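You operate a simulated robot arm through the tools that you are given. There is no shell and no other tool.

You run a simulated robot arm. Do the job below in one go: nothing can be reset, and whatever is moved stays where it is left.

TASK
Fit the mould's collar, lock both catches and swing the funnel over.

It is judged by the outcome, as a careful person would: the job done as asked, and still so three seconds after it is handed in. It fails if anything else is knocked over, pushed out of place, dropped, spilled or broken.

THE ROBOT
A 7-joint arm with a fingered hand, fixed in place. Base frame: the origin is at the foot of the arm, x ahead of it, y to its left, z up; the work surface is at about z = 850. Lengths are in mm, angles in degrees, forces in N, time in s.
Its first joint turns from -149.0 to 149.0 degrees. Payload 3.5 kg.
The TCP is the grasp point between the finger pads, 30 mm short of the fingertips. In the tool frame z runs along the fingers and y along their closing line. The gripper opens to 104 mm. The gripper's body begins 35 mm behind the TCP. The gripper is a hand of 4 fingers: y runs from the thumb to the fingers, the wrist lies at [-15, -110, -186] in the tool frame, and closing takes about 1.5 s.
Orientation is told as [roll, pitch, yaw] about the base's x, y, z axes, in that order, counted from this pose: with the fingers straight down and the wrist toward the robot, the tool's x, y and z point along [0, 1, 0], [1, 0, 0] and [0, 0, -1] of the base frame.

THE INTERFACE
- The arm moves only by the tool step_arm. Its argument "rows" is a list of rows, each a list of 7 numbers: the shift along the tool's x, y, z in units of 100 mm (1.0 is 100 mm), then the turn, a rotation vector about the tool's x, y, z in units of 60 degrees (1.0 is 60 degrees), then the opening in per cent of the stroke, from 0 (shut) to 100 (fully open). In form: [[dx, dy, dz, rx, ry, rz, fingers], ...]. A call has 1 to 20 rows; each row is the pose to reach, as a shift and turn from the pose commanded when the call began, along the tool's axes at that moment. A call with a number of a shift or a turn outside -1 to 1 is refused whole. A row lasts 0.2 s, in which the tool goes at most 50 mm and 8.6 degrees; a call with a longer step from one row to the next is refused whole, and so is a gripper value outside its range. Where a pose cannot be reached the arm comes as near as it can. A force on the tool above 50 N (or 10 N above the force at the start of the call, whichever is more), or a blocked arm, ends the call early, and 0.2 s more pass. The fingers move at their own pace (about 45 mm/s each) and stop on an object; they squeeze with about 32 N. The grip force told is the motor's: it shows also when the fingers shut on nothing. Time passes only in rows, and 0.2 s behind the last, so rows that repeat a pose let the fingers close. The reply holds the time, the measured pose of the TCP, the force on the tool along the base axes, the opening and the grip force, in the units named above and with some noise, with the torque about the TCP (base axes, N m) and any sound that the robot's microphone picked up, and new pictures: "pictures" is both (left out), scene, wrist or none.
- Cameras (640 x 400 px; columns grow to the right, rows downward): "scene" is fixed at [215.7, 489.7, 1662.2]; the picture's right is [-0.57, -0.82, 0.00], its down [-0.56, 0.39, -0.73] and it looks along [0.60, -0.42, -0.68] (base axes); focal length 329 px, centre (320, 200). "wrist" rides on the gripper at [61, -92, -130] in the tool frame; the picture's right is [-0.81, 0.28, -0.52], its down [-0.53, -0.71, 0.46] and it looks along [-0.24, 0.64, 0.72] (tool axes); focal length 275 px, centre (320, 200). There is no depth. A picture from a camera that has moved, and an enlarged one, comes with that camera's place and axes in the base frame and with its lens. The place of the scene camera against the robot may be out by one fixed shift of up to 25 mm in any direction.
- raise_lower(by): slides the trunk up (or, below 0, down) by that many mm; the arm rides with it, the base frame stays. It gives what a move gives, with no picture.
- hand_shape(shape): the hand has 4 fingers and takes this shape, open, in about a second: jaw (thumb against the fingers, like two jaws); tri (thumb and two fingers); tip (a fingertip pinch); poke (one finger out to press); point (the index stretched); flat (the hand flat); cup (the hand cupped); fist (a fist). The gripper value then closes the fingers along that shape, each until it touches; the sizes above hold for jaw. It gives what a move gives, with no picture.
- enlarge(camera, box): a new picture of the part [left, top, right, bottom] of that camera's present view, enlarged. It takes no simulated time.
- sign_off(): hands the job in; it is judged then, once.

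Places have to be worked out from the pictures, the camera data and where the tool is seen. Open the gripper and draw the arm clear of the work before you hand the job in, unless the task says otherwise.

The tools are called after "Request:" as name(argument=value, ...) on one line, values as JSON. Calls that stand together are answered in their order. step_arm: Moves the arm, as the interface text tells. Its arguments: {"type":"object","properties":{"rows":{"type":"array","items":{"type":"array","items":{"type":"number"}}},"pictures":{"type":"string","enum":["both","scene","wrist","none"]}},"required":["rows"]} The other tools are called the same way: raise_lower (by) slides the trunk up or down; hand_shape (shape) gives the hand a shape; enlarge (camera, box) takes an enlarged picture of a part of a camera's view; sign_off () hands the job in.

At the start:

```text
time_s: 0.0
tcp_pos: [783.2, 23.6, 1236.1]
tcp_rot: [-0.1, 0.0, 0.0]
wrist_force: [0.1, 0.1, 0.6]
wrist_torque: [-0.04, 0.02, 0.02]
gripper_width: 103.7
gripper_force: 0.1
shape: jaw
trunk travel left (down, up): [-500.0, 210.0]
```

scene: 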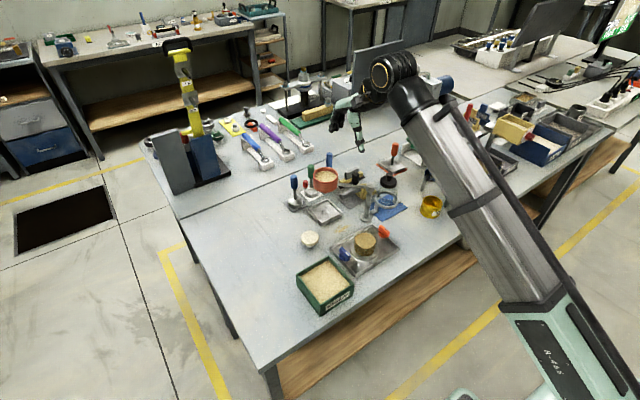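
wrist: 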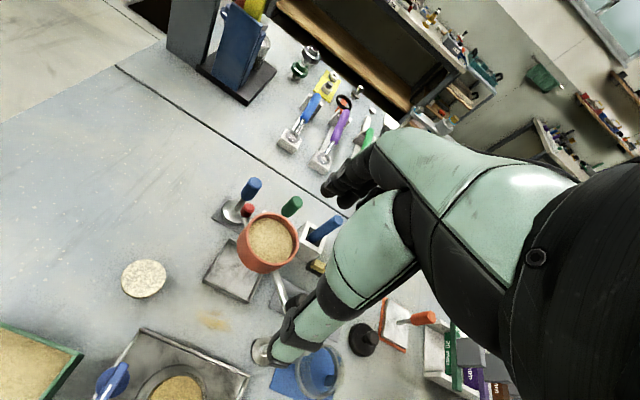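

I start by enlarging the scene view around the work area to identify the mould, collar, catches and funnel.

Request:
enlarge(camera="scene", box=[280, 140, 460, 260])

Request:
enlarge(camera="scene", box=[280, 210, 420, 310])

Request:
enlarge(camera="wrist", box=[60, 150, 360, 400])

```text
3.33 times, centred on (370, 200) of scene
camera zoom: at [215.7, 489.7, 1662.2], right [-0.57, -0.82, 0.0], down [-0.56, 0.39, -0.73], along [0.6, -0.42, -0.68], focal length 1098 px, centre (153, 200)
```

zoom: 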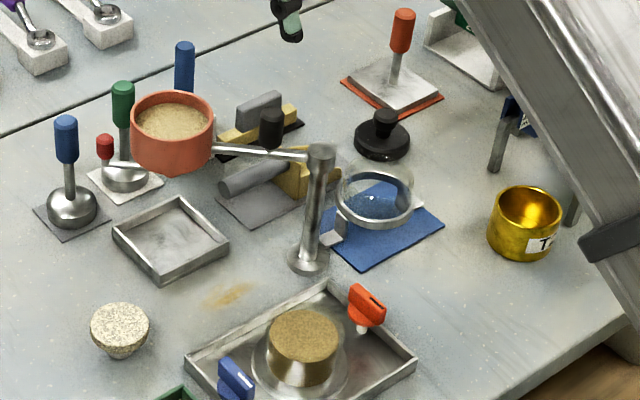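

```text
4.00 times, centred on (350, 260) of scene
camera zoom: at [215.7, 489.7, 1662.2], right [-0.57, -0.82, 0.0], down [-0.56, 0.39, -0.73], along [0.6, -0.42, -0.68], focal length 1317 px, centre (200, -40)
```

zoom: 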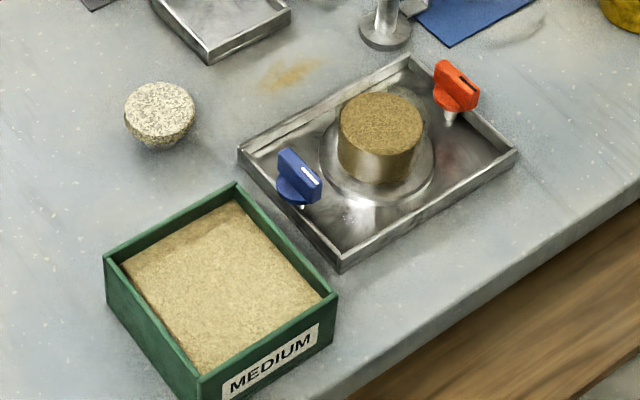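

```text
1.60 times, centred on (210, 275) of wrist
camera zoom: at [692.4, 84.4, 1364.2], right [0.28, -0.81, 0.52], down [-0.71, -0.53, -0.46], along [0.64, -0.24, -0.72], focal length 440 px, centre (496, 80)
```

zoom: 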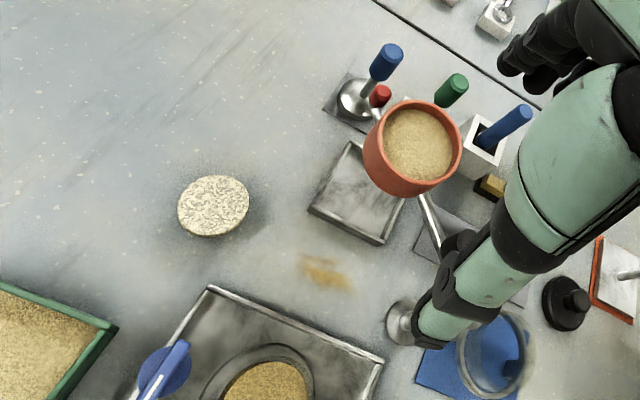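

The mould looks like the sand-filled drum in the tray with a blue and an orange lever; I zoom in on the pivoting arm, the gold ring and the ring over the blue mat.

Request:
enlarge(camera="scene", box=[360, 170, 460, 232])

Request:
enlarge(camera="scene", box=[310, 160, 410, 222])

Request:
enlarge(camera="scene", box=[330, 215, 410, 265])

Request:
enlarge(camera="wrist", box=[180, 300, 440, 400])

Request:
enlarge(camera="scene", box=[280, 150, 380, 212])

```text
6.40 times, centred on (410, 201) of scene
camera zoom: at [215.7, 489.7, 1662.2], right [-0.57, -0.82, 0.0], down [-0.56, 0.39, -0.73], along [0.6, -0.42, -0.68], focal length 2108 px, centre (-256, 194)
```

zoom: 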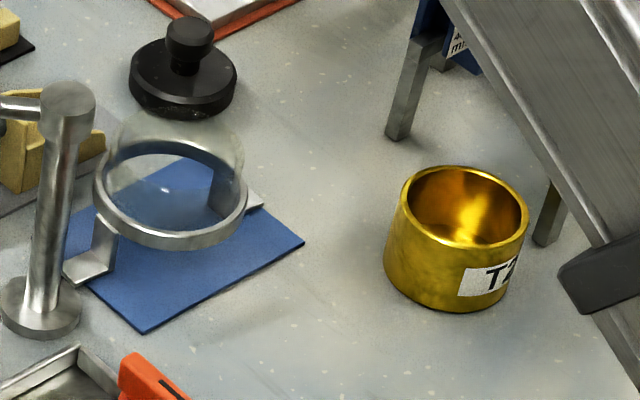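

```text
6.40 times, centred on (360, 191) of scene
camera zoom: at [215.7, 489.7, 1662.2], right [-0.57, -0.82, 0.0], down [-0.56, 0.39, -0.73], along [0.6, -0.42, -0.68], focal length 2108 px, centre (64, 258)
```

zoom: 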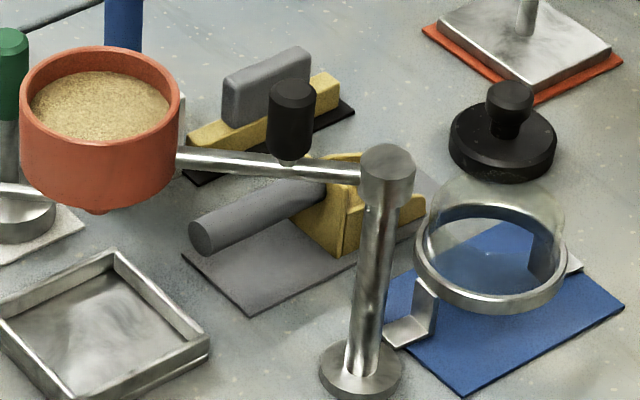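

```text
8.00 times, centred on (370, 240) of scene
camera zoom: at [215.7, 489.7, 1662.2], right [-0.57, -0.82, 0.0], down [-0.56, 0.39, -0.73], along [0.6, -0.42, -0.68], focal length 2635 px, centre (-80, -120)
```

zoom: 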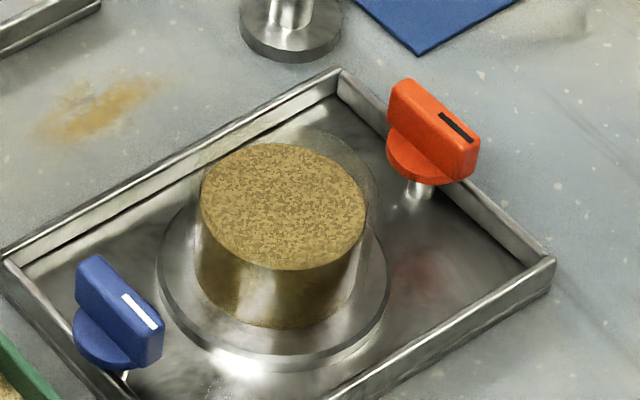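

```text
2.46 times, centred on (310, 350) of wrist
camera zoom: at [692.4, 84.4, 1364.2], right [0.28, -0.81, 0.52], down [-0.71, -0.53, -0.46], along [0.64, -0.24, -0.72], focal length 678 px, centre (345, -169)
```

zoom: 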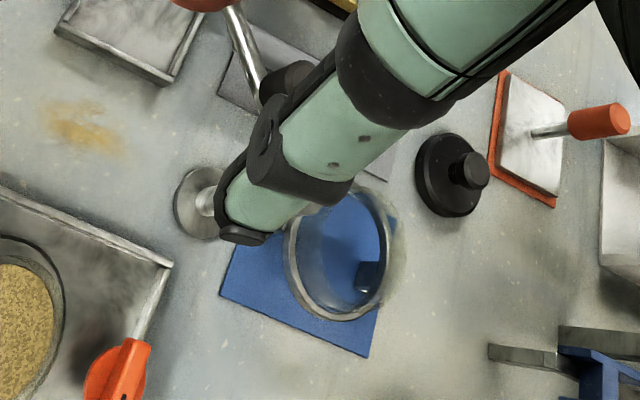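

```text
6.40 times, centred on (330, 181) of scene
camera zoom: at [215.7, 489.7, 1662.2], right [-0.57, -0.82, 0.0], down [-0.56, 0.39, -0.73], along [0.6, -0.42, -0.68], focal length 2108 px, centre (256, 322)
```

zoom: 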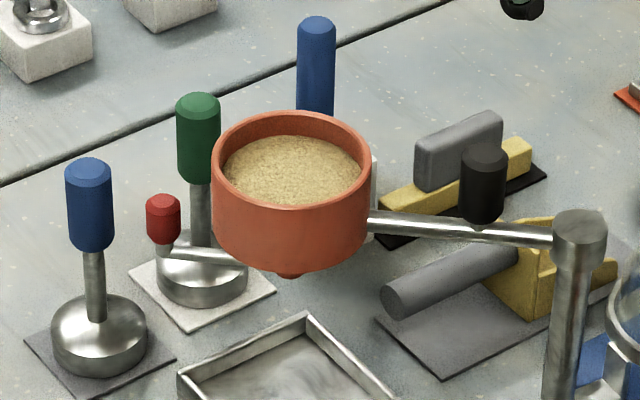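

The kit reads as: glass-topped steel collar with two feet (on the blue mat, about (765,-180)), the mould at about (660,12), catches at about (660,86) and (662,-67), and the funnel post at about (766,-88). I zoom in harder for details before moving anything.

Request:
enlarge(camera="scene", box=[368, 180, 412, 208])

Request:
enlarge(camera="scene", box=[335, 240, 360, 265])

Request:
enlarge(camera="scene", box=[370, 222, 395, 246])

Request:
enlarge(camera="scene", box=[345, 228, 385, 260])

Request:
enlarge(camera="wrist", box=[90, 320, 260, 400])

Request:
enlarge(camera="wrist", box=[270, 330, 370, 400])

```text
14.29 times, centred on (390, 194) of scene
camera zoom: at [215.7, 489.7, 1662.2], right [-0.57, -0.82, 0.0], down [-0.56, 0.39, -0.73], along [0.6, -0.42, -0.68], focal length 4705 px, centre (-680, 286)
```

zoom: 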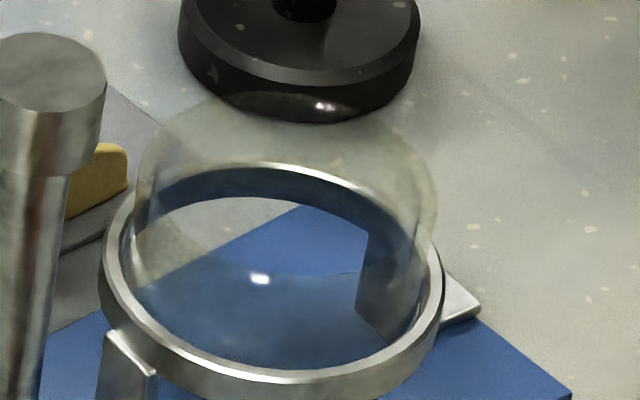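

```text
16.00 times, centred on (348, 252) of scene
camera zoom: at [215.7, 489.7, 1662.2], right [-0.57, -0.82, 0.0], down [-0.56, 0.39, -0.73], along [0.6, -0.42, -0.68], focal length 5270 px, centre (-120, -640)
```

zoom: 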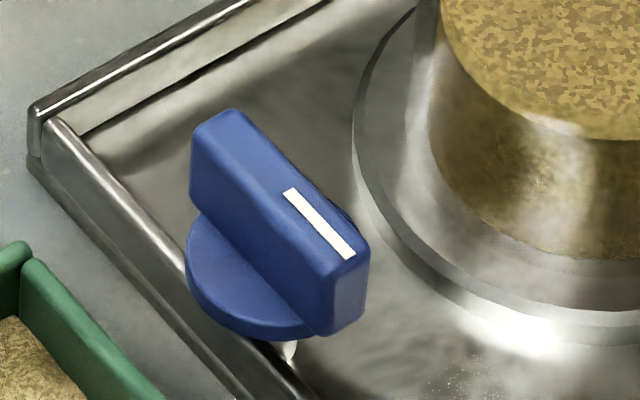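

```text
16.00 times, centred on (382, 234) of scene
camera zoom: at [215.7, 489.7, 1662.2], right [-0.57, -0.82, 0.0], down [-0.56, 0.39, -0.73], along [0.6, -0.42, -0.68], focal length 5270 px, centre (-680, -344)
```

zoom: 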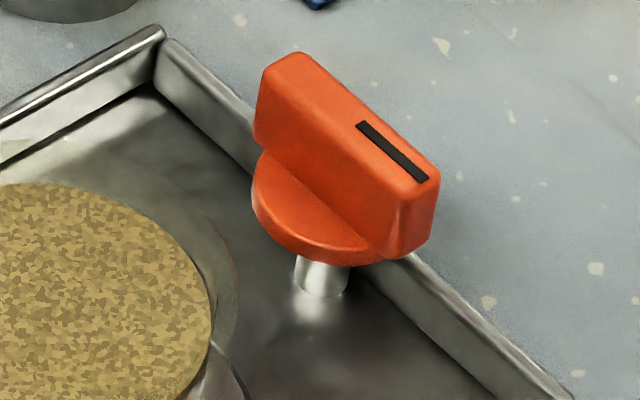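

```text
12.50 times, centred on (365, 244) of scene
camera zoom: at [215.7, 489.7, 1662.2], right [-0.57, -0.82, 0.0], down [-0.56, 0.39, -0.73], along [0.6, -0.42, -0.68], focal length 4117 px, centre (-242, -350)
```

zoom: 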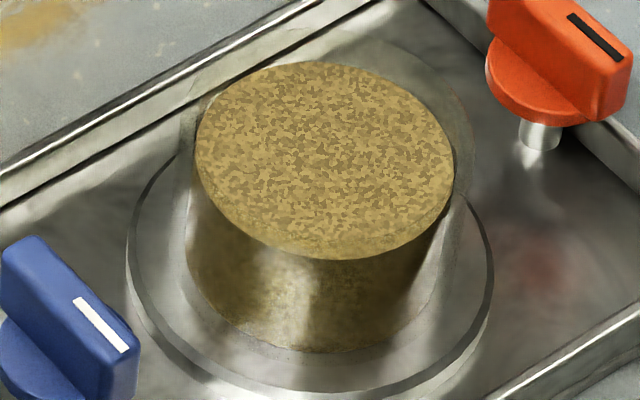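

```text
3.76 times, centred on (175, 360) of wrist
camera zoom: at [692.4, 84.4, 1364.2], right [0.28, -0.81, 0.52], down [-0.71, -0.53, -0.46], along [0.64, -0.24, -0.72], focal length 1036 px, centre (866, -402)
```

zoom: 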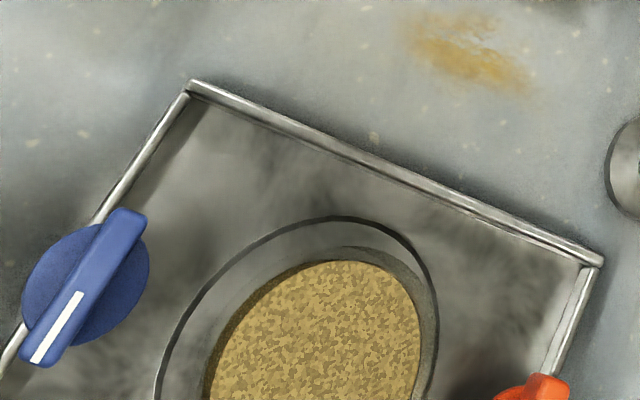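

```text
5.71 times, centred on (320, 365) of wrist
camera zoom: at [692.4, 84.4, 1364.2], right [0.28, -0.81, 0.52], down [-0.71, -0.53, -0.46], along [0.64, -0.24, -0.72], focal length 1573 px, centre (320, -743)
```

zoom: 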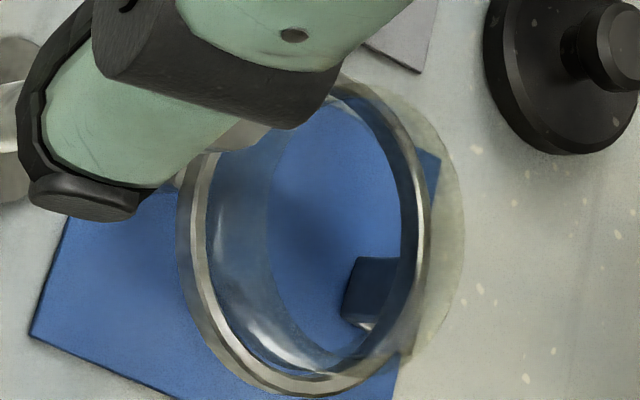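

Both knobs currently have their wing and marker pointing toward -x, and the collar (steel ring with glass and two feet) stands on the blue mat. I move the hand high over toward -y so the wrist camera gets a clean view of the collar for calibration.

Request:
step_arm(rows=[[-0.33, -0.05, 0.13, 0, 0, 0, 100], [-0.66, -0.1, 0.26, 0, 0, 0, 100], [-1.0, -0.16, 0.4, 0, 0, 0, 100]], pictures="none")

Request:
step_arm(rows=[[-0.33, -0.05, 0.13, 0, 0, 0, 100], [-0.66, -0.1, 0.26, 0, 0, 0, 100], [-1.0, -0.16, 0.4, 0, 0, 0, 100]], pictures="both")

```text
time_s: 0.8
tcp_pos: [766.9, -75.6, 1193.9]
tcp_rot: [0.0, 0.0, 0.2]
wrist_force: [0.2, 0.1, -0.3]
wrist_torque: [-0.01, 0.01, -0.01]
gripper_width: 103.8
gripper_force: 0.0
shape: jaw
trunk travel left (down, up): [-500.0, 210.0]
```

```text
time_s: 1.6
tcp_pos: [751.7, -175.9, 1153.7]
tcp_rot: [0.0, 0.0, -0.1]
wrist_force: [-1.0, -1.2, -0.4]
wrist_torque: [0.0, -0.01, -0.01]
gripper_width: 104.0
gripper_force: 0.1
shape: jaw
trunk travel left (down, up): [-500.0, 210.0]
camera wrist: at [660.3, -116.0, 1283.8], right [0.28, -0.81, 0.52], down [-0.71, -0.53, -0.46], along [0.65, -0.24, -0.72], focal length 275 px, centre (320, 200)
```

scene: 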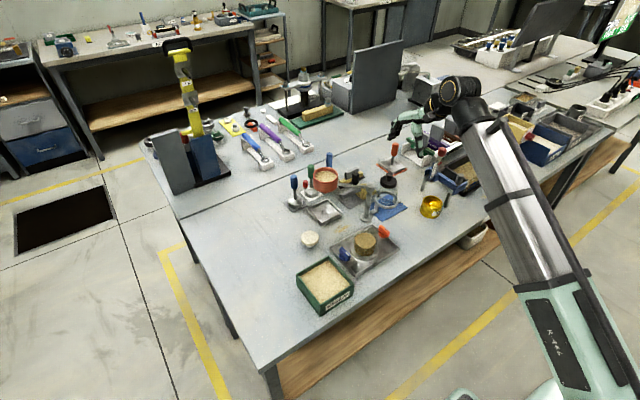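
wrist: 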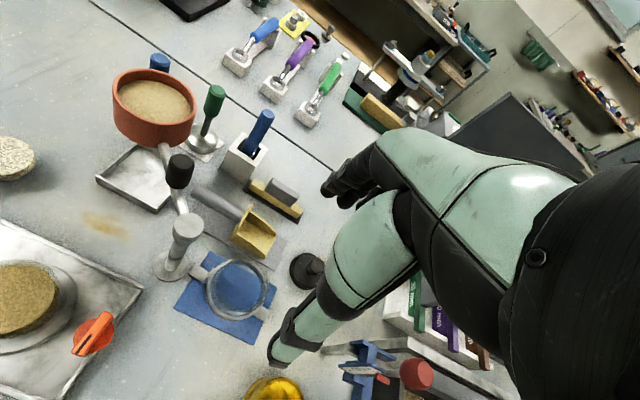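

Now the collar, post, funnel and mould are all visible to the wrist camera; I enlarge each to fix positions.

Request:
enlarge(camera="wrist", box=[160, 240, 300, 328])

Request:
enlarge(camera="wrist", box=[90, 60, 250, 160])

Request:
enlarge(camera="wrist", box=[100, 150, 260, 250])

Request:
enlarge(camera="wrist", box=[0, 240, 200, 365])

Request:
enlarge(camera="wrist", box=[140, 210, 220, 290])

```text
4.55 times, centred on (230, 284) of wrist
camera zoom: at [660.3, -116.0, 1283.8], right [0.28, -0.81, 0.52], down [-0.71, -0.53, -0.46], along [0.65, -0.24, -0.72], focal length 1251 px, centre (729, -182)
```

zoom: 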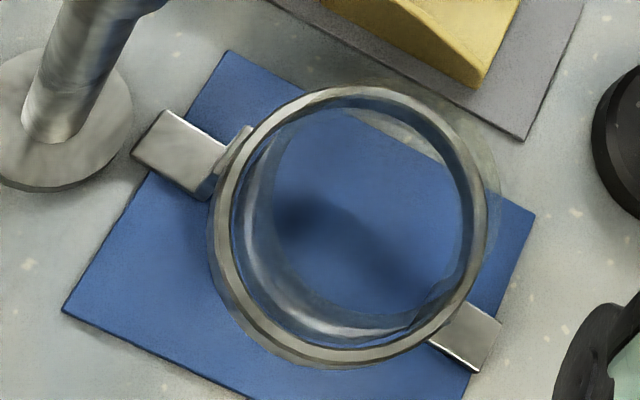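

```text
4.00 times, centred on (170, 110) of wrist
camera zoom: at [660.3, -116.0, 1283.8], right [0.28, -0.81, 0.52], down [-0.71, -0.53, -0.46], along [0.65, -0.24, -0.72], focal length 1101 px, centre (920, 560)
```

zoom: 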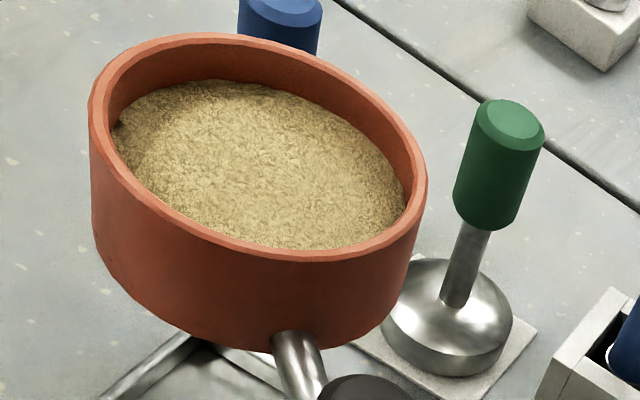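

```text
4.00 times, centred on (180, 200) of wrist
camera zoom: at [660.3, -116.0, 1283.8], right [0.28, -0.81, 0.52], down [-0.71, -0.53, -0.46], along [0.65, -0.24, -0.72], focal length 1101 px, centre (880, 200)
```

zoom: 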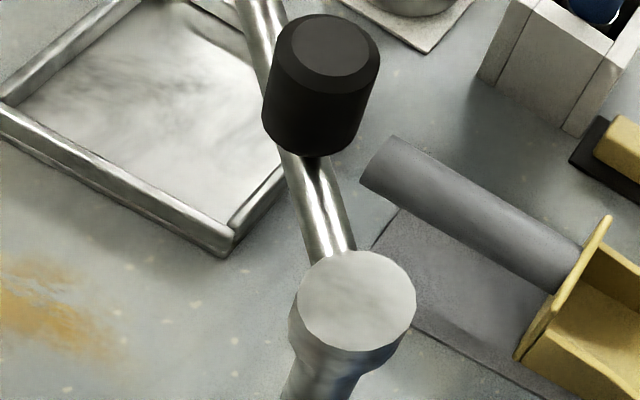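

```text
3.20 times, centred on (100, 302) of wrist
camera zoom: at [660.3, -116.0, 1283.8], right [0.28, -0.81, 0.52], down [-0.71, -0.53, -0.46], along [0.65, -0.24, -0.72], focal length 881 px, centre (1024, -128)
```

zoom: 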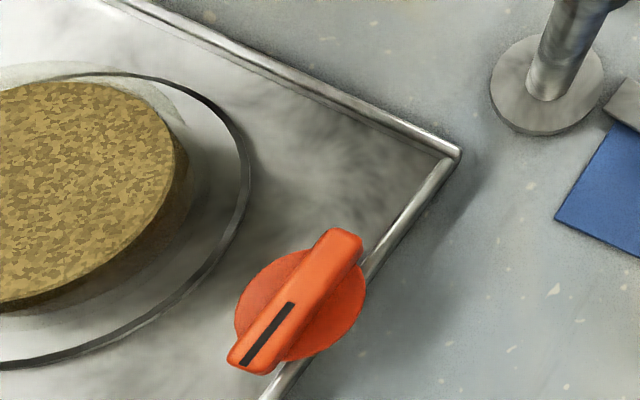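

```text
5.00 times, centred on (180, 250) of wrist
camera zoom: at [660.3, -116.0, 1283.8], right [0.28, -0.81, 0.52], down [-0.71, -0.53, -0.46], along [0.65, -0.24, -0.72], focal length 1376 px, centre (1020, -50)
```

zoom: 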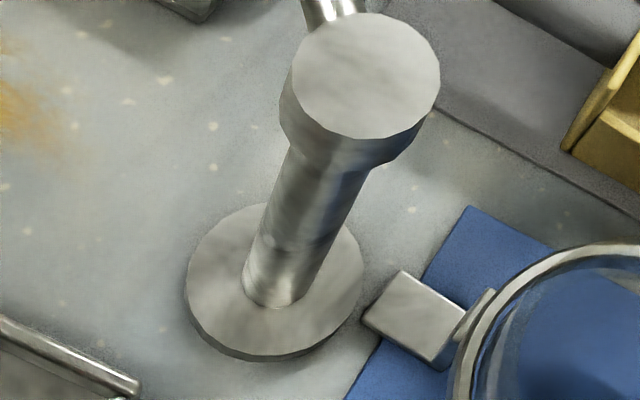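

From the wrist view the collar centre comes out near (788,-180), feet spanning about 131 mm and tilted ~5° from y, and the post near (786,-89) with its top at z≈1000; the scene camera is off by about +20 mm in x. Next I move to view the mould and catches from above.

Request:
step_arm(rows=[[0.25, -0.25, 0.13, 0, 0, 0, 100], [0.5, -0.5, 0.26, 0, 0, 0, 100], [0.75, -0.75, 0.4, 0, 0, 0, 100], [1.0, -1.0, 0.54, 0, 0, 0, 100]], pictures="wrist")

```text
time_s: 2.6
tcp_pos: [652.4, -75.8, 1100.1]
tcp_rot: [0.2, 0.0, 0.1]
wrist_force: [0.4, 0.2, 0.4]
wrist_torque: [0.04, 0.02, 0.0]
gripper_width: 103.8
gripper_force: 0.1
shape: jaw
trunk travel left (down, up): [-500.0, 210.0]
camera wrist: at [560.3, -15.0, 1230.1], right [0.28, -0.81, 0.52], down [-0.71, -0.53, -0.46], along [0.65, -0.24, -0.72], focal length 275 px, centre (320, 200)
```

wrist: 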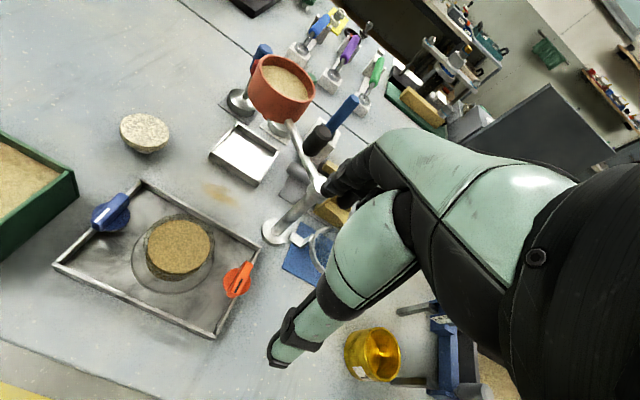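

I enlarge the mould, both knobs and the funnel from this viewpoint.

Request:
enlarge(camera="wrist", box=[110, 200, 250, 300])

Request:
enlarge(camera="wrist", box=[85, 185, 145, 235])

Request:
enlarge(camera="wrist", box=[205, 250, 275, 305])

Request:
enlarge(camera="wrist", box=[220, 40, 340, 200])

Request:
enlarge(camera="wrist", box=[325, 310, 425, 395])

```text
4.00 times, centred on (180, 250) of wrist
camera zoom: at [560.3, -15.0, 1230.1], right [0.28, -0.81, 0.52], down [-0.71, -0.53, -0.46], along [0.65, -0.24, -0.72], focal length 1101 px, centre (880, 0)
```

zoom: 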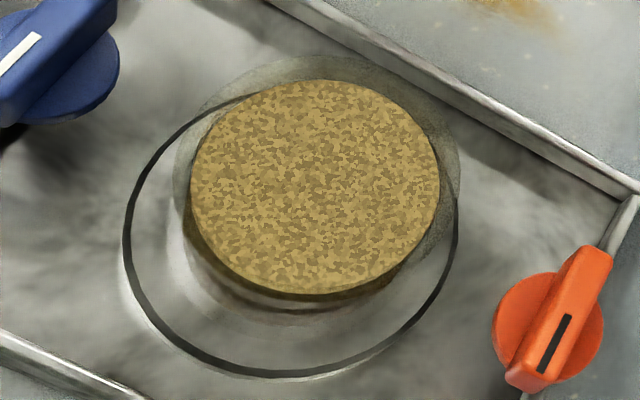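

```text
8.00 times, centred on (115, 210) of wrist
camera zoom: at [560.3, -15.0, 1230.1], right [0.28, -0.81, 0.52], down [-0.71, -0.53, -0.46], along [0.65, -0.24, -0.72], focal length 2202 px, centre (1960, 120)
```

zoom: 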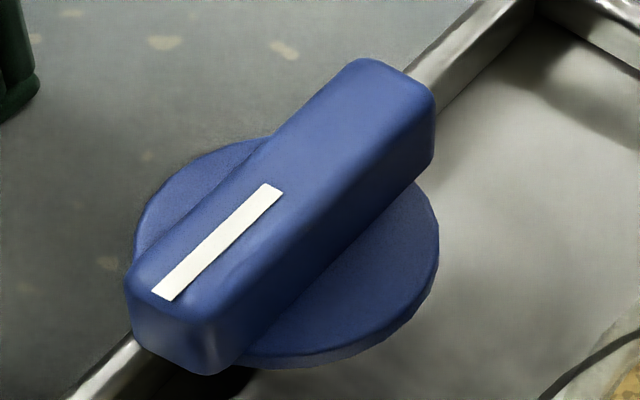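

```text
7.27 times, centred on (240, 278) of wrist
camera zoom: at [560.3, -15.0, 1230.1], right [0.28, -0.81, 0.52], down [-0.71, -0.53, -0.46], along [0.65, -0.24, -0.72], focal length 2002 px, centre (902, -364)
```

zoom: 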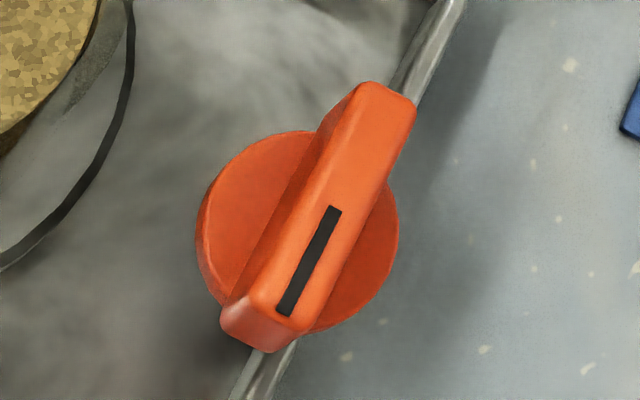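

```text
2.50 times, centred on (280, 120) of wrist
camera zoom: at [560.3, -15.0, 1230.1], right [0.28, -0.81, 0.52], down [-0.71, -0.53, -0.46], along [0.65, -0.24, -0.72], focal length 688 px, centre (420, 400)
```

zoom: 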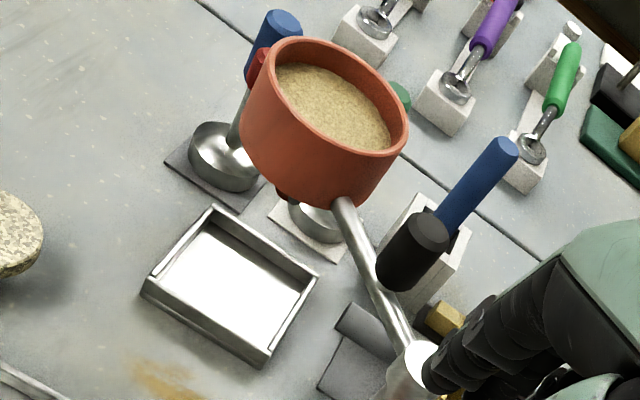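

```text
4.71 times, centred on (375, 352) of wrist
camera zoom: at [560.3, -15.0, 1230.1], right [0.28, -0.81, 0.52], down [-0.71, -0.53, -0.46], along [0.65, -0.24, -0.72], focal length 1295 px, centre (61, -518)
```

zoom: 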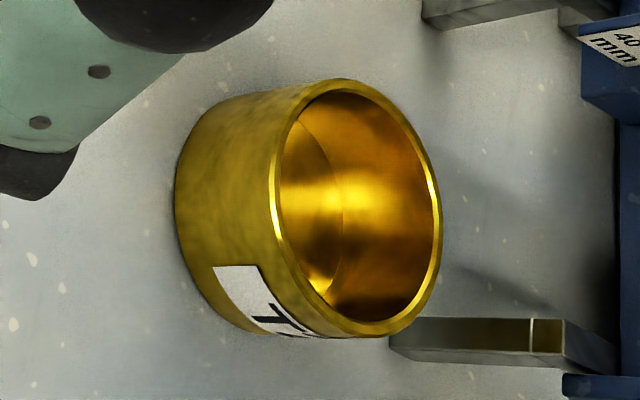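

The gold item is a closed-bottom tin (T2), so the glass-and-steel ring is the collar. The mould centre works out at about (680.5, 11), knobs at about (681, 89.5) and (681, -69). I zoom in very closely on the knob stalks and the collar feet to understand how they engage.

Request:
enlarge(camera="scene", box=[376, 230, 392, 240])

Request:
enlarge(camera="scene", box=[338, 252, 354, 264])

Request:
enlarge(camera="scene", box=[370, 196, 386, 214])

Request:
enlarge(camera="scene", box=[390, 192, 406, 208])

```text
16.00 times, centred on (384, 235) of scene
camera zoom: at [215.7, 489.7, 1662.2], right [-0.57, -0.82, 0.0], down [-0.56, 0.39, -0.73], along [0.6, -0.42, -0.68], focal length 5270 px, centre (-704, -360)
```

zoom: 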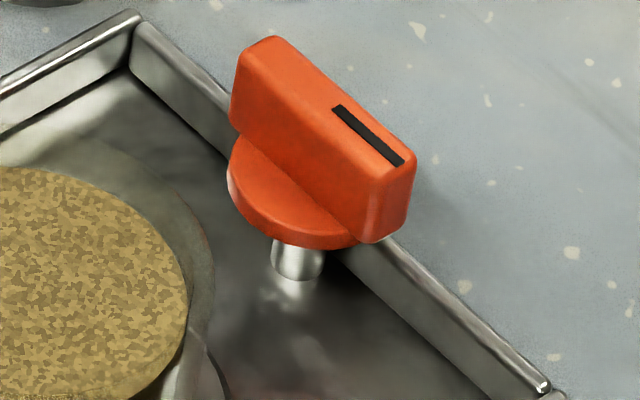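

```text
16.00 times, centred on (346, 258) of scene
camera zoom: at [215.7, 489.7, 1662.2], right [-0.57, -0.82, 0.0], down [-0.56, 0.39, -0.73], along [0.6, -0.42, -0.68], focal length 5270 px, centre (-96, -728)
```

zoom: 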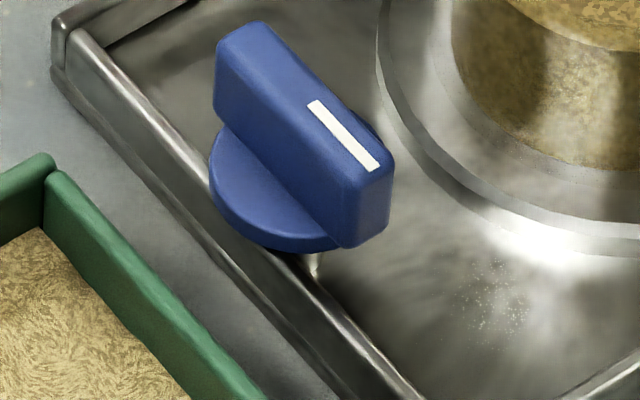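

```text
16.00 times, centred on (378, 205) of scene
camera zoom: at [215.7, 489.7, 1662.2], right [-0.57, -0.82, 0.0], down [-0.56, 0.39, -0.73], along [0.6, -0.42, -0.68], focal length 5270 px, centre (-608, 120)
```

zoom: 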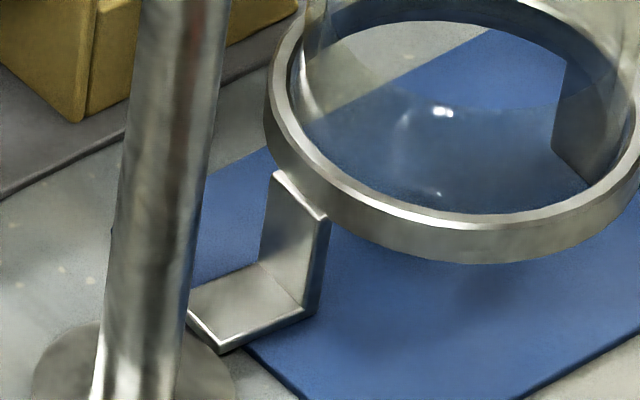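

```text
16.00 times, centred on (398, 200) of scene
camera zoom: at [215.7, 489.7, 1662.2], right [-0.57, -0.82, 0.0], down [-0.56, 0.39, -0.73], along [0.6, -0.42, -0.68], focal length 5270 px, centre (-928, 200)
```

zoom: 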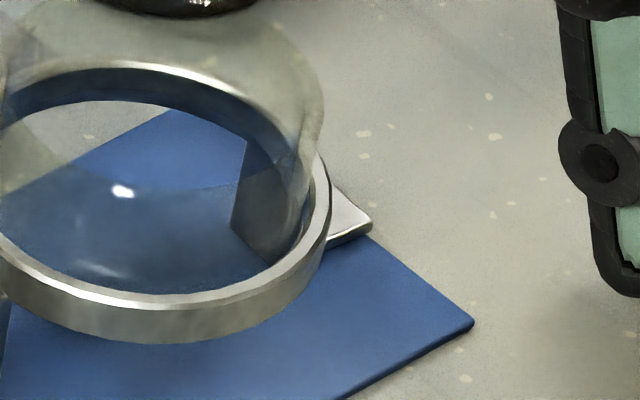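

Measurements so far: knobs at ±79 mm from the mould centre with ~17.5 mm disc radius, collar feet reach ~66 mm radius, so how the feet pass the discs matters. I take a near-vertical look at the collar to learn its inner diameter and foot geometry.

Request:
step_arm(rows=[[-0.2, 0.33, 0.0, 0, 0, 0, 100], [-0.4, 0.66, 0.0, 0, 0, 0, 100], [-0.6, 1.0, 0.0, 0, 0, 0, 100]], pictures="none")

Request:
step_arm(rows=[[-0.25, 0.33, 0.0, 0, 0, 0, 100], [-0.5, 0.66, 0.0, 0, 0, 0, 100], [-0.74, 1.0, 0.05, 0, 0, 0, 100]], pictures="wrist")

```text
time_s: 3.4
tcp_pos: [750.8, -135.9, 1100.4]
tcp_rot: [-0.1, 0.0, -0.1]
wrist_force: [-1.0, 0.5, 0.0]
wrist_torque: [0.0, -0.01, 0.02]
gripper_width: 103.7
gripper_force: 0.1
shape: jaw
trunk travel left (down, up): [-500.0, 210.0]
```

```text
time_s: 4.2
tcp_pos: [852.7, -210.3, 1094.5]
tcp_rot: [0.1, -0.1, 0.0]
wrist_force: [0.3, -0.8, -0.5]
wrist_torque: [0.01, 0.0, -0.01]
gripper_width: 103.8
gripper_force: 0.1
shape: jaw
trunk travel left (down, up): [-500.0, 210.0]
camera wrist: at [761.6, -150.1, 1225.1], right [0.28, -0.81, 0.52], down [-0.71, -0.53, -0.46], along [0.65, -0.24, -0.72], focal length 275 px, centre (320, 200)
```

wrist: 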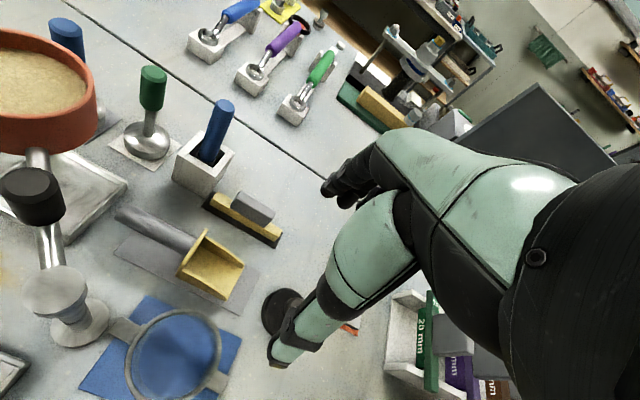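

I enlarge the collar from this steep view.

Request:
enlarge(camera="wrist", box=[80, 295, 250, 400])

Request:
enlarge(camera="wrist", box=[0, 140, 110, 340])

```text
3.76 times, centred on (165, 348) of wrist
camera zoom: at [761.6, -150.1, 1225.1], right [0.28, -0.81, 0.52], down [-0.71, -0.53, -0.46], along [0.65, -0.24, -0.72], focal length 1036 px, centre (904, -355)
```

zoom: 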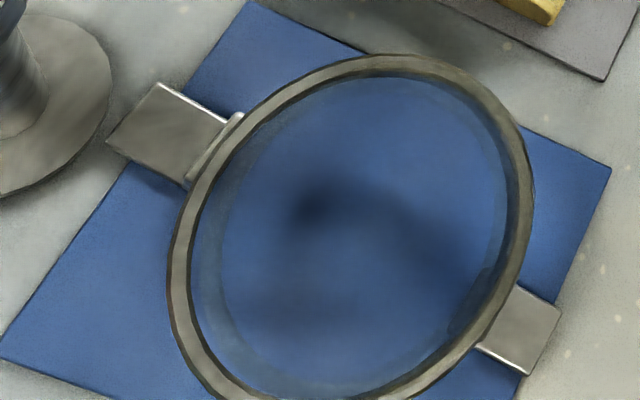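

```text
2.00 times, centred on (55, 240) of wrist
camera zoom: at [761.6, -150.1, 1225.1], right [0.28, -0.81, 0.52], down [-0.71, -0.53, -0.46], along [0.65, -0.24, -0.72], focal length 551 px, centre (850, 120)
```

zoom: 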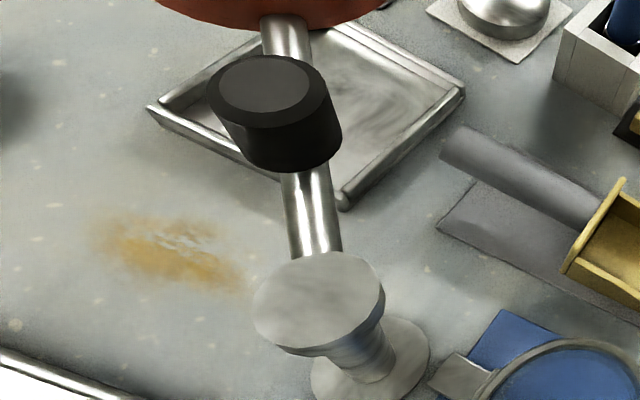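

Triangulating the marker lines puts the knob wings' tops at z≈902.5 with axes at (680,-68.5) and (680,89.8), so the mould centre is near (680.5,10.7). I now take a steep view of the mould to measure its rim height and compare it with the collar.

Request:
step_arm(rows=[[0.32, -0.18, 0.0, 0, 0, 0, 100], [0.64, -0.36, 0.0, 0, 0, 0, 100], [0.965, -0.54, 0.0, 0, 0, 0, 100]], pictures="none")

Request:
step_arm(rows=[[0.32, -0.18, 0.0, 0, 0, 0, 100], [0.64, -0.36, 0.0, 0, 0, 0, 100], [0.965, -0.54, 0.0, 0, 0, 0, 100]], pictures="wrist")

Request:
enlarge(camera="wrist", box=[60, 280, 260, 400])

```text
time_s: 5.0
tcp_pos: [796.3, -115.2, 1094.6]
tcp_rot: [-0.1, 0.0, 0.1]
wrist_force: [-0.3, 0.4, -0.1]
wrist_torque: [0.0, 0.01, 0.02]
gripper_width: 103.9
gripper_force: 0.1
shape: jaw
trunk travel left (down, up): [-500.0, 210.0]
```

```text
time_s: 5.8
tcp_pos: [741.9, -16.5, 1095.2]
tcp_rot: [-0.1, 0.0, 0.0]
wrist_force: [-0.2, 0.0, 0.2]
wrist_torque: [-0.02, -0.02, 0.0]
gripper_width: 103.8
gripper_force: 0.1
shape: jaw
trunk travel left (down, up): [-500.0, 210.0]
camera wrist: at [650.9, 43.9, 1225.1], right [0.28, -0.81, 0.52], down [-0.71, -0.53, -0.46], along [0.64, -0.24, -0.72], focal length 275 px, centre (320, 200)
```

wrist: 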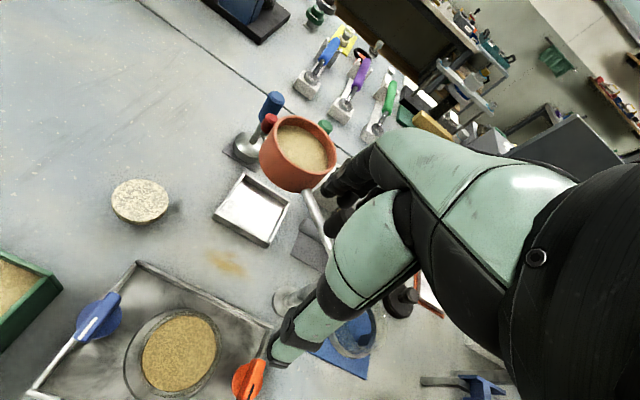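

```text
3.20 times, centred on (160, 340) of wrist
camera zoom: at [650.9, 43.9, 1225.1], right [0.28, -0.81, 0.52], down [-0.71, -0.53, -0.46], along [0.64, -0.24, -0.72], focal length 881 px, centre (832, -248)
```

zoom: 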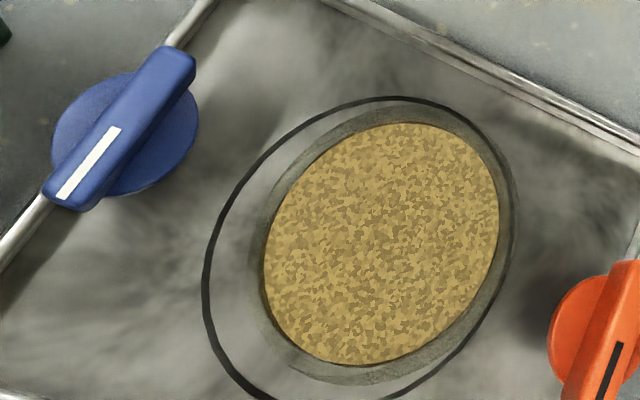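

The mould comes out at about (682,11) with sand top near z≈897 and wall OD ≈72 mm; the collar ring's bore is ~74 mm. I now go above the collar (about (789,-182)), yawed -12° so the forward finger stays clear of the yellow scoop.

Request:
step_arm(rows=[[-0.28, 0.08, 0.0, 0, 0, 0, 100], [-0.56, 0.16, 0.0, 0, 0, 0, 100], [-0.83, 0.235, 0.0, 0, 0, 0, 100]], pictures="none")

Request:
step_arm(rows=[[-0.28, 0.08, 0.0, 0, 0, 0.06, 100], [-0.56, 0.16, 0.0, 0, 0, 0.13, 100], [-0.825, 0.235, 0.1, 0, 0, 0.2, 100], [-0.825, 0.235, 0.4, 0, 0, 0.2, 100]], pictures="both")

```text
time_s: 6.6
tcp_pos: [766.2, -100.9, 1095.8]
tcp_rot: [0.0, 0.0, 0.0]
wrist_force: [-0.3, -0.2, 0.6]
wrist_torque: [-0.04, -0.01, 0.02]
gripper_width: 103.8
gripper_force: 0.1
shape: jaw
trunk travel left (down, up): [-500.0, 210.0]
```

```text
time_s: 7.6
tcp_pos: [790.4, -183.3, 1055.3]
tcp_rot: [0.1, 0.0, -12.0]
wrist_force: [0.2, 0.2, -0.3]
wrist_torque: [0.01, 0.01, -0.02]
gripper_width: 103.6
gripper_force: 0.1
shape: jaw
trunk travel left (down, up): [-500.0, 210.0]
camera wrist: at [713.7, -104.6, 1184.7], right [0.1, -0.85, 0.52], down [-0.81, -0.37, -0.46], along [0.58, -0.37, -0.72], focal length 275 px, centre (320, 200)
```

scene: 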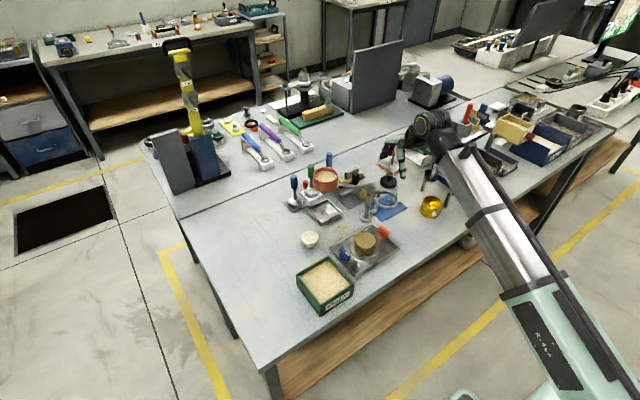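
wrist: 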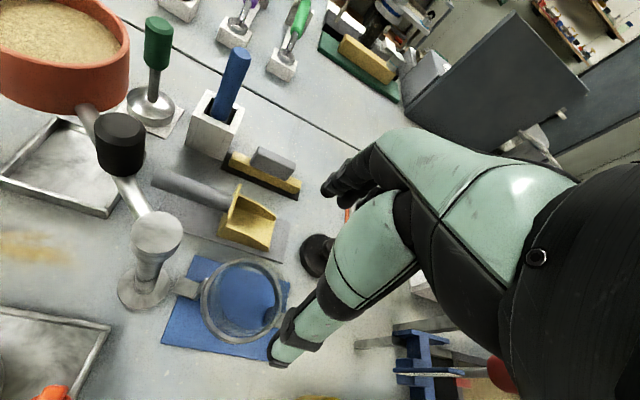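

I check the scene view around the hand to see where the fingers hang relative to the collar.

Request:
enlarge(camera="scene", box=[350, 110, 460, 220])

Request:
enlarge(camera="wrist", box=[150, 230, 310, 370])

```text
3.64 times, centred on (405, 165) of scene
camera zoom: at [215.7, 489.7, 1662.2], right [-0.57, -0.82, 0.0], down [-0.56, 0.39, -0.73], along [0.6, -0.42, -0.68], focal length 1198 px, centre (11, 327)
```

zoom: 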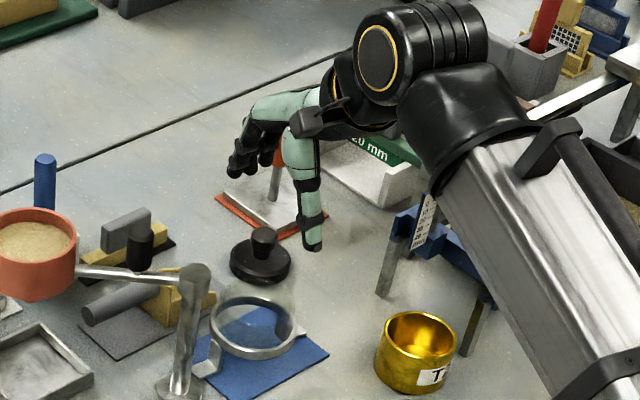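

```text
2.86 times, centred on (230, 300) of wrist
camera zoom: at [713.7, -104.6, 1184.7], right [0.1, -0.85, 0.52], down [-0.81, -0.37, -0.46], along [0.58, -0.37, -0.72], focal length 786 px, centre (577, -86)
```

zoom: 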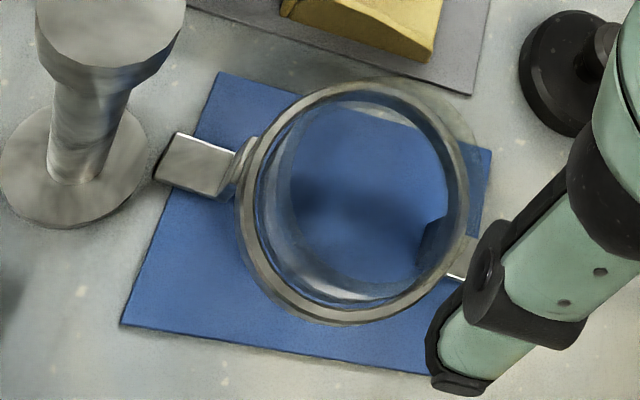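

The hand position agrees with my calibration (scene camera off by about (+20,-3,+10)), and the collar centre refines to (789,-182). I descend in two stages, checking the view between.

Request:
step_arm(rows=[[0.01, -0.0135, 0.3, 0, 0, 0, 100], [0.01, -0.0135, 0.6, 0, 0, 0, 100], [0.01, -0.0135, 0.95, 0, 0, 0, 100]], pictures="both")

Request:
enlarge(camera="scene", box=[360, 150, 440, 220])

Request:
enlarge(camera="wrist", box=[170, 200, 400, 400])

```text
time_s: 8.4
tcp_pos: [789.7, -181.8, 959.2]
tcp_rot: [0.1, 0.0, -12.0]
wrist_force: [-0.3, -0.7, 0.7]
wrist_torque: [0.02, 0.0, 0.01]
gripper_width: 103.6
gripper_force: 0.1
shape: jaw
trunk travel left (down, up): [-500.0, 210.0]
camera wrist: at [712.4, -103.4, 1088.8], right [0.1, -0.85, 0.52], down [-0.81, -0.37, -0.46], along [0.58, -0.37, -0.72], focal length 275 px, centre (320, 200)
```

scene: 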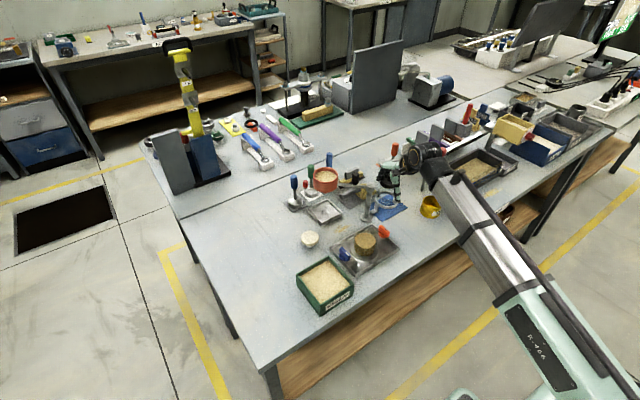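
wrist: 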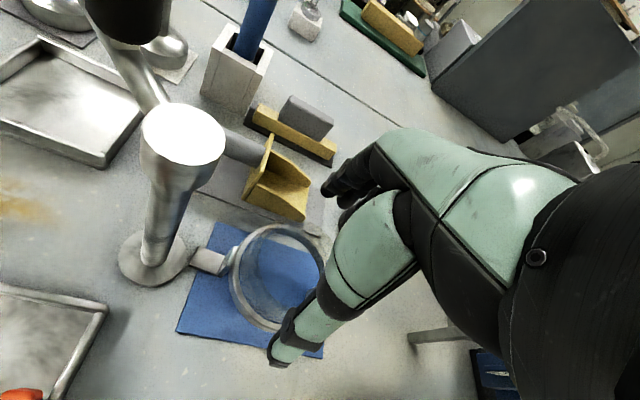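

```text
5.71 times, centred on (400, 185) of scene
camera zoom: at [215.7, 489.7, 1662.2], right [-0.57, -0.82, 0.0], down [-0.56, 0.39, -0.73], along [0.6, -0.42, -0.68], focal length 1882 px, centre (-137, 286)
```

zoom: 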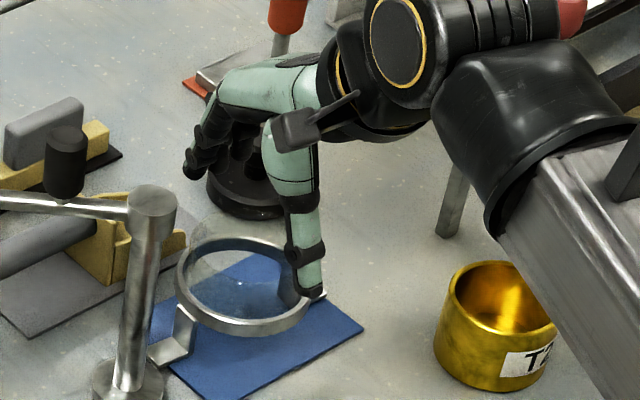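

```text
2.00 times, centred on (285, 300) of wrist
camera zoom: at [712.4, -103.4, 1088.8], right [0.1, -0.85, 0.52], down [-0.81, -0.37, -0.46], along [0.58, -0.37, -0.72], focal length 551 px, centre (390, 0)
```

zoom: 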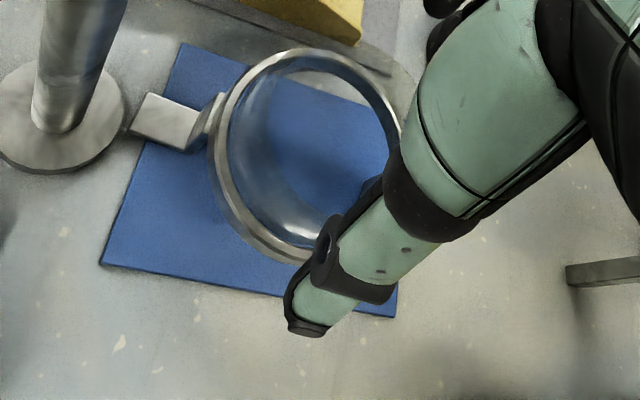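

Fingertips hang just above the glass with ~10 mm clearance each side by my estimates, so I go down the remaining distance in small steps.

Request:
step_arm(rows=[[0.0, 0.0, 0.15, 0, 0, 0, 100], [0.0, 0.0, 0.3, 0, 0, 0, 100], [0.0, 0.0, 0.45, 0, 0, 0, 100]], pictures="both")

Request:
enlarge(camera="scene", box=[370, 170, 420, 220])

Request:
enlarge(camera="wrist", box=[170, 160, 400, 400])

```text
time_s: 9.2
tcp_pos: [789.8, -180.4, 913.8]
tcp_rot: [0.0, 0.0, -11.9]
wrist_force: [-1.2, 0.4, -0.6]
wrist_torque: [-0.03, -0.03, 0.0]
gripper_width: 103.7
gripper_force: 0.0
shape: jaw
trunk travel left (down, up): [-500.0, 210.0]
camera wrist: at [712.8, -102.6, 1044.4], right [0.1, -0.85, 0.52], down [-0.81, -0.37, -0.46], along [0.58, -0.37, -0.72], focal length 275 px, centre (320, 200)
```

scene: 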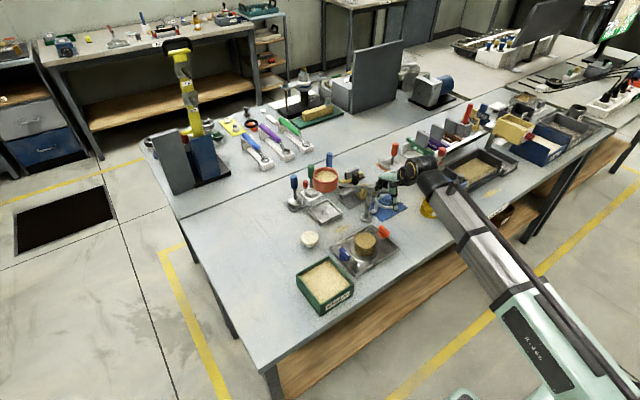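
wrist: 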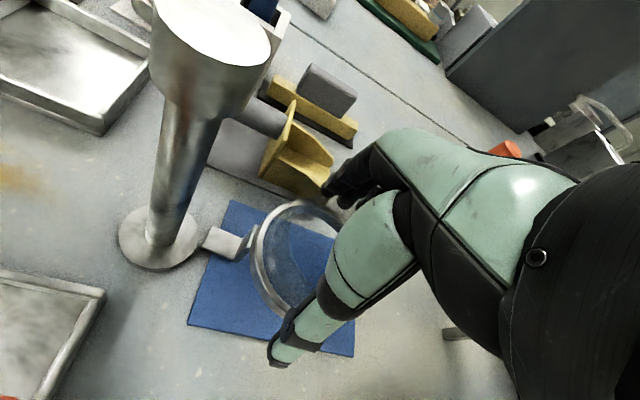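

```text
8.00 times, centred on (395, 195) of scene
camera zoom: at [215.7, 489.7, 1662.2], right [-0.57, -0.82, 0.0], down [-0.56, 0.39, -0.73], along [0.6, -0.42, -0.68], focal length 2635 px, centre (-280, 240)
```

zoom: 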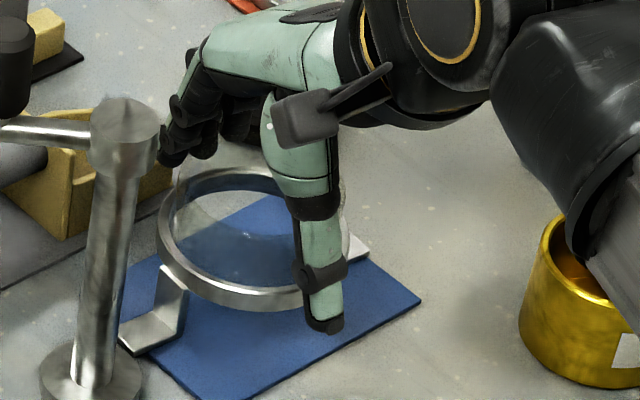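

```text
1.67 times, centred on (285, 280) of wrist
camera zoom: at [712.8, -102.6, 1044.4], right [0.1, -0.85, 0.52], down [-0.81, -0.37, -0.46], along [0.58, -0.37, -0.72], focal length 459 px, centre (378, 67)
```

zoom: 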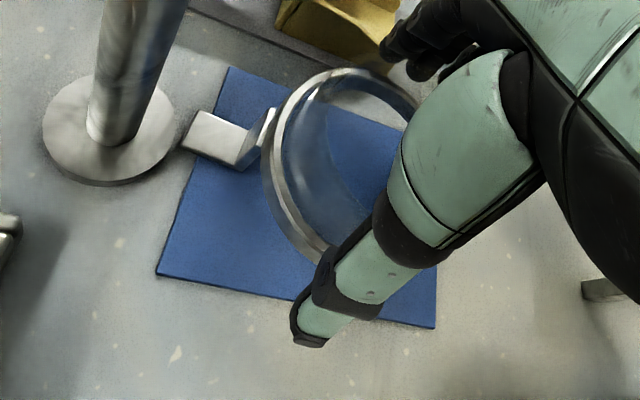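

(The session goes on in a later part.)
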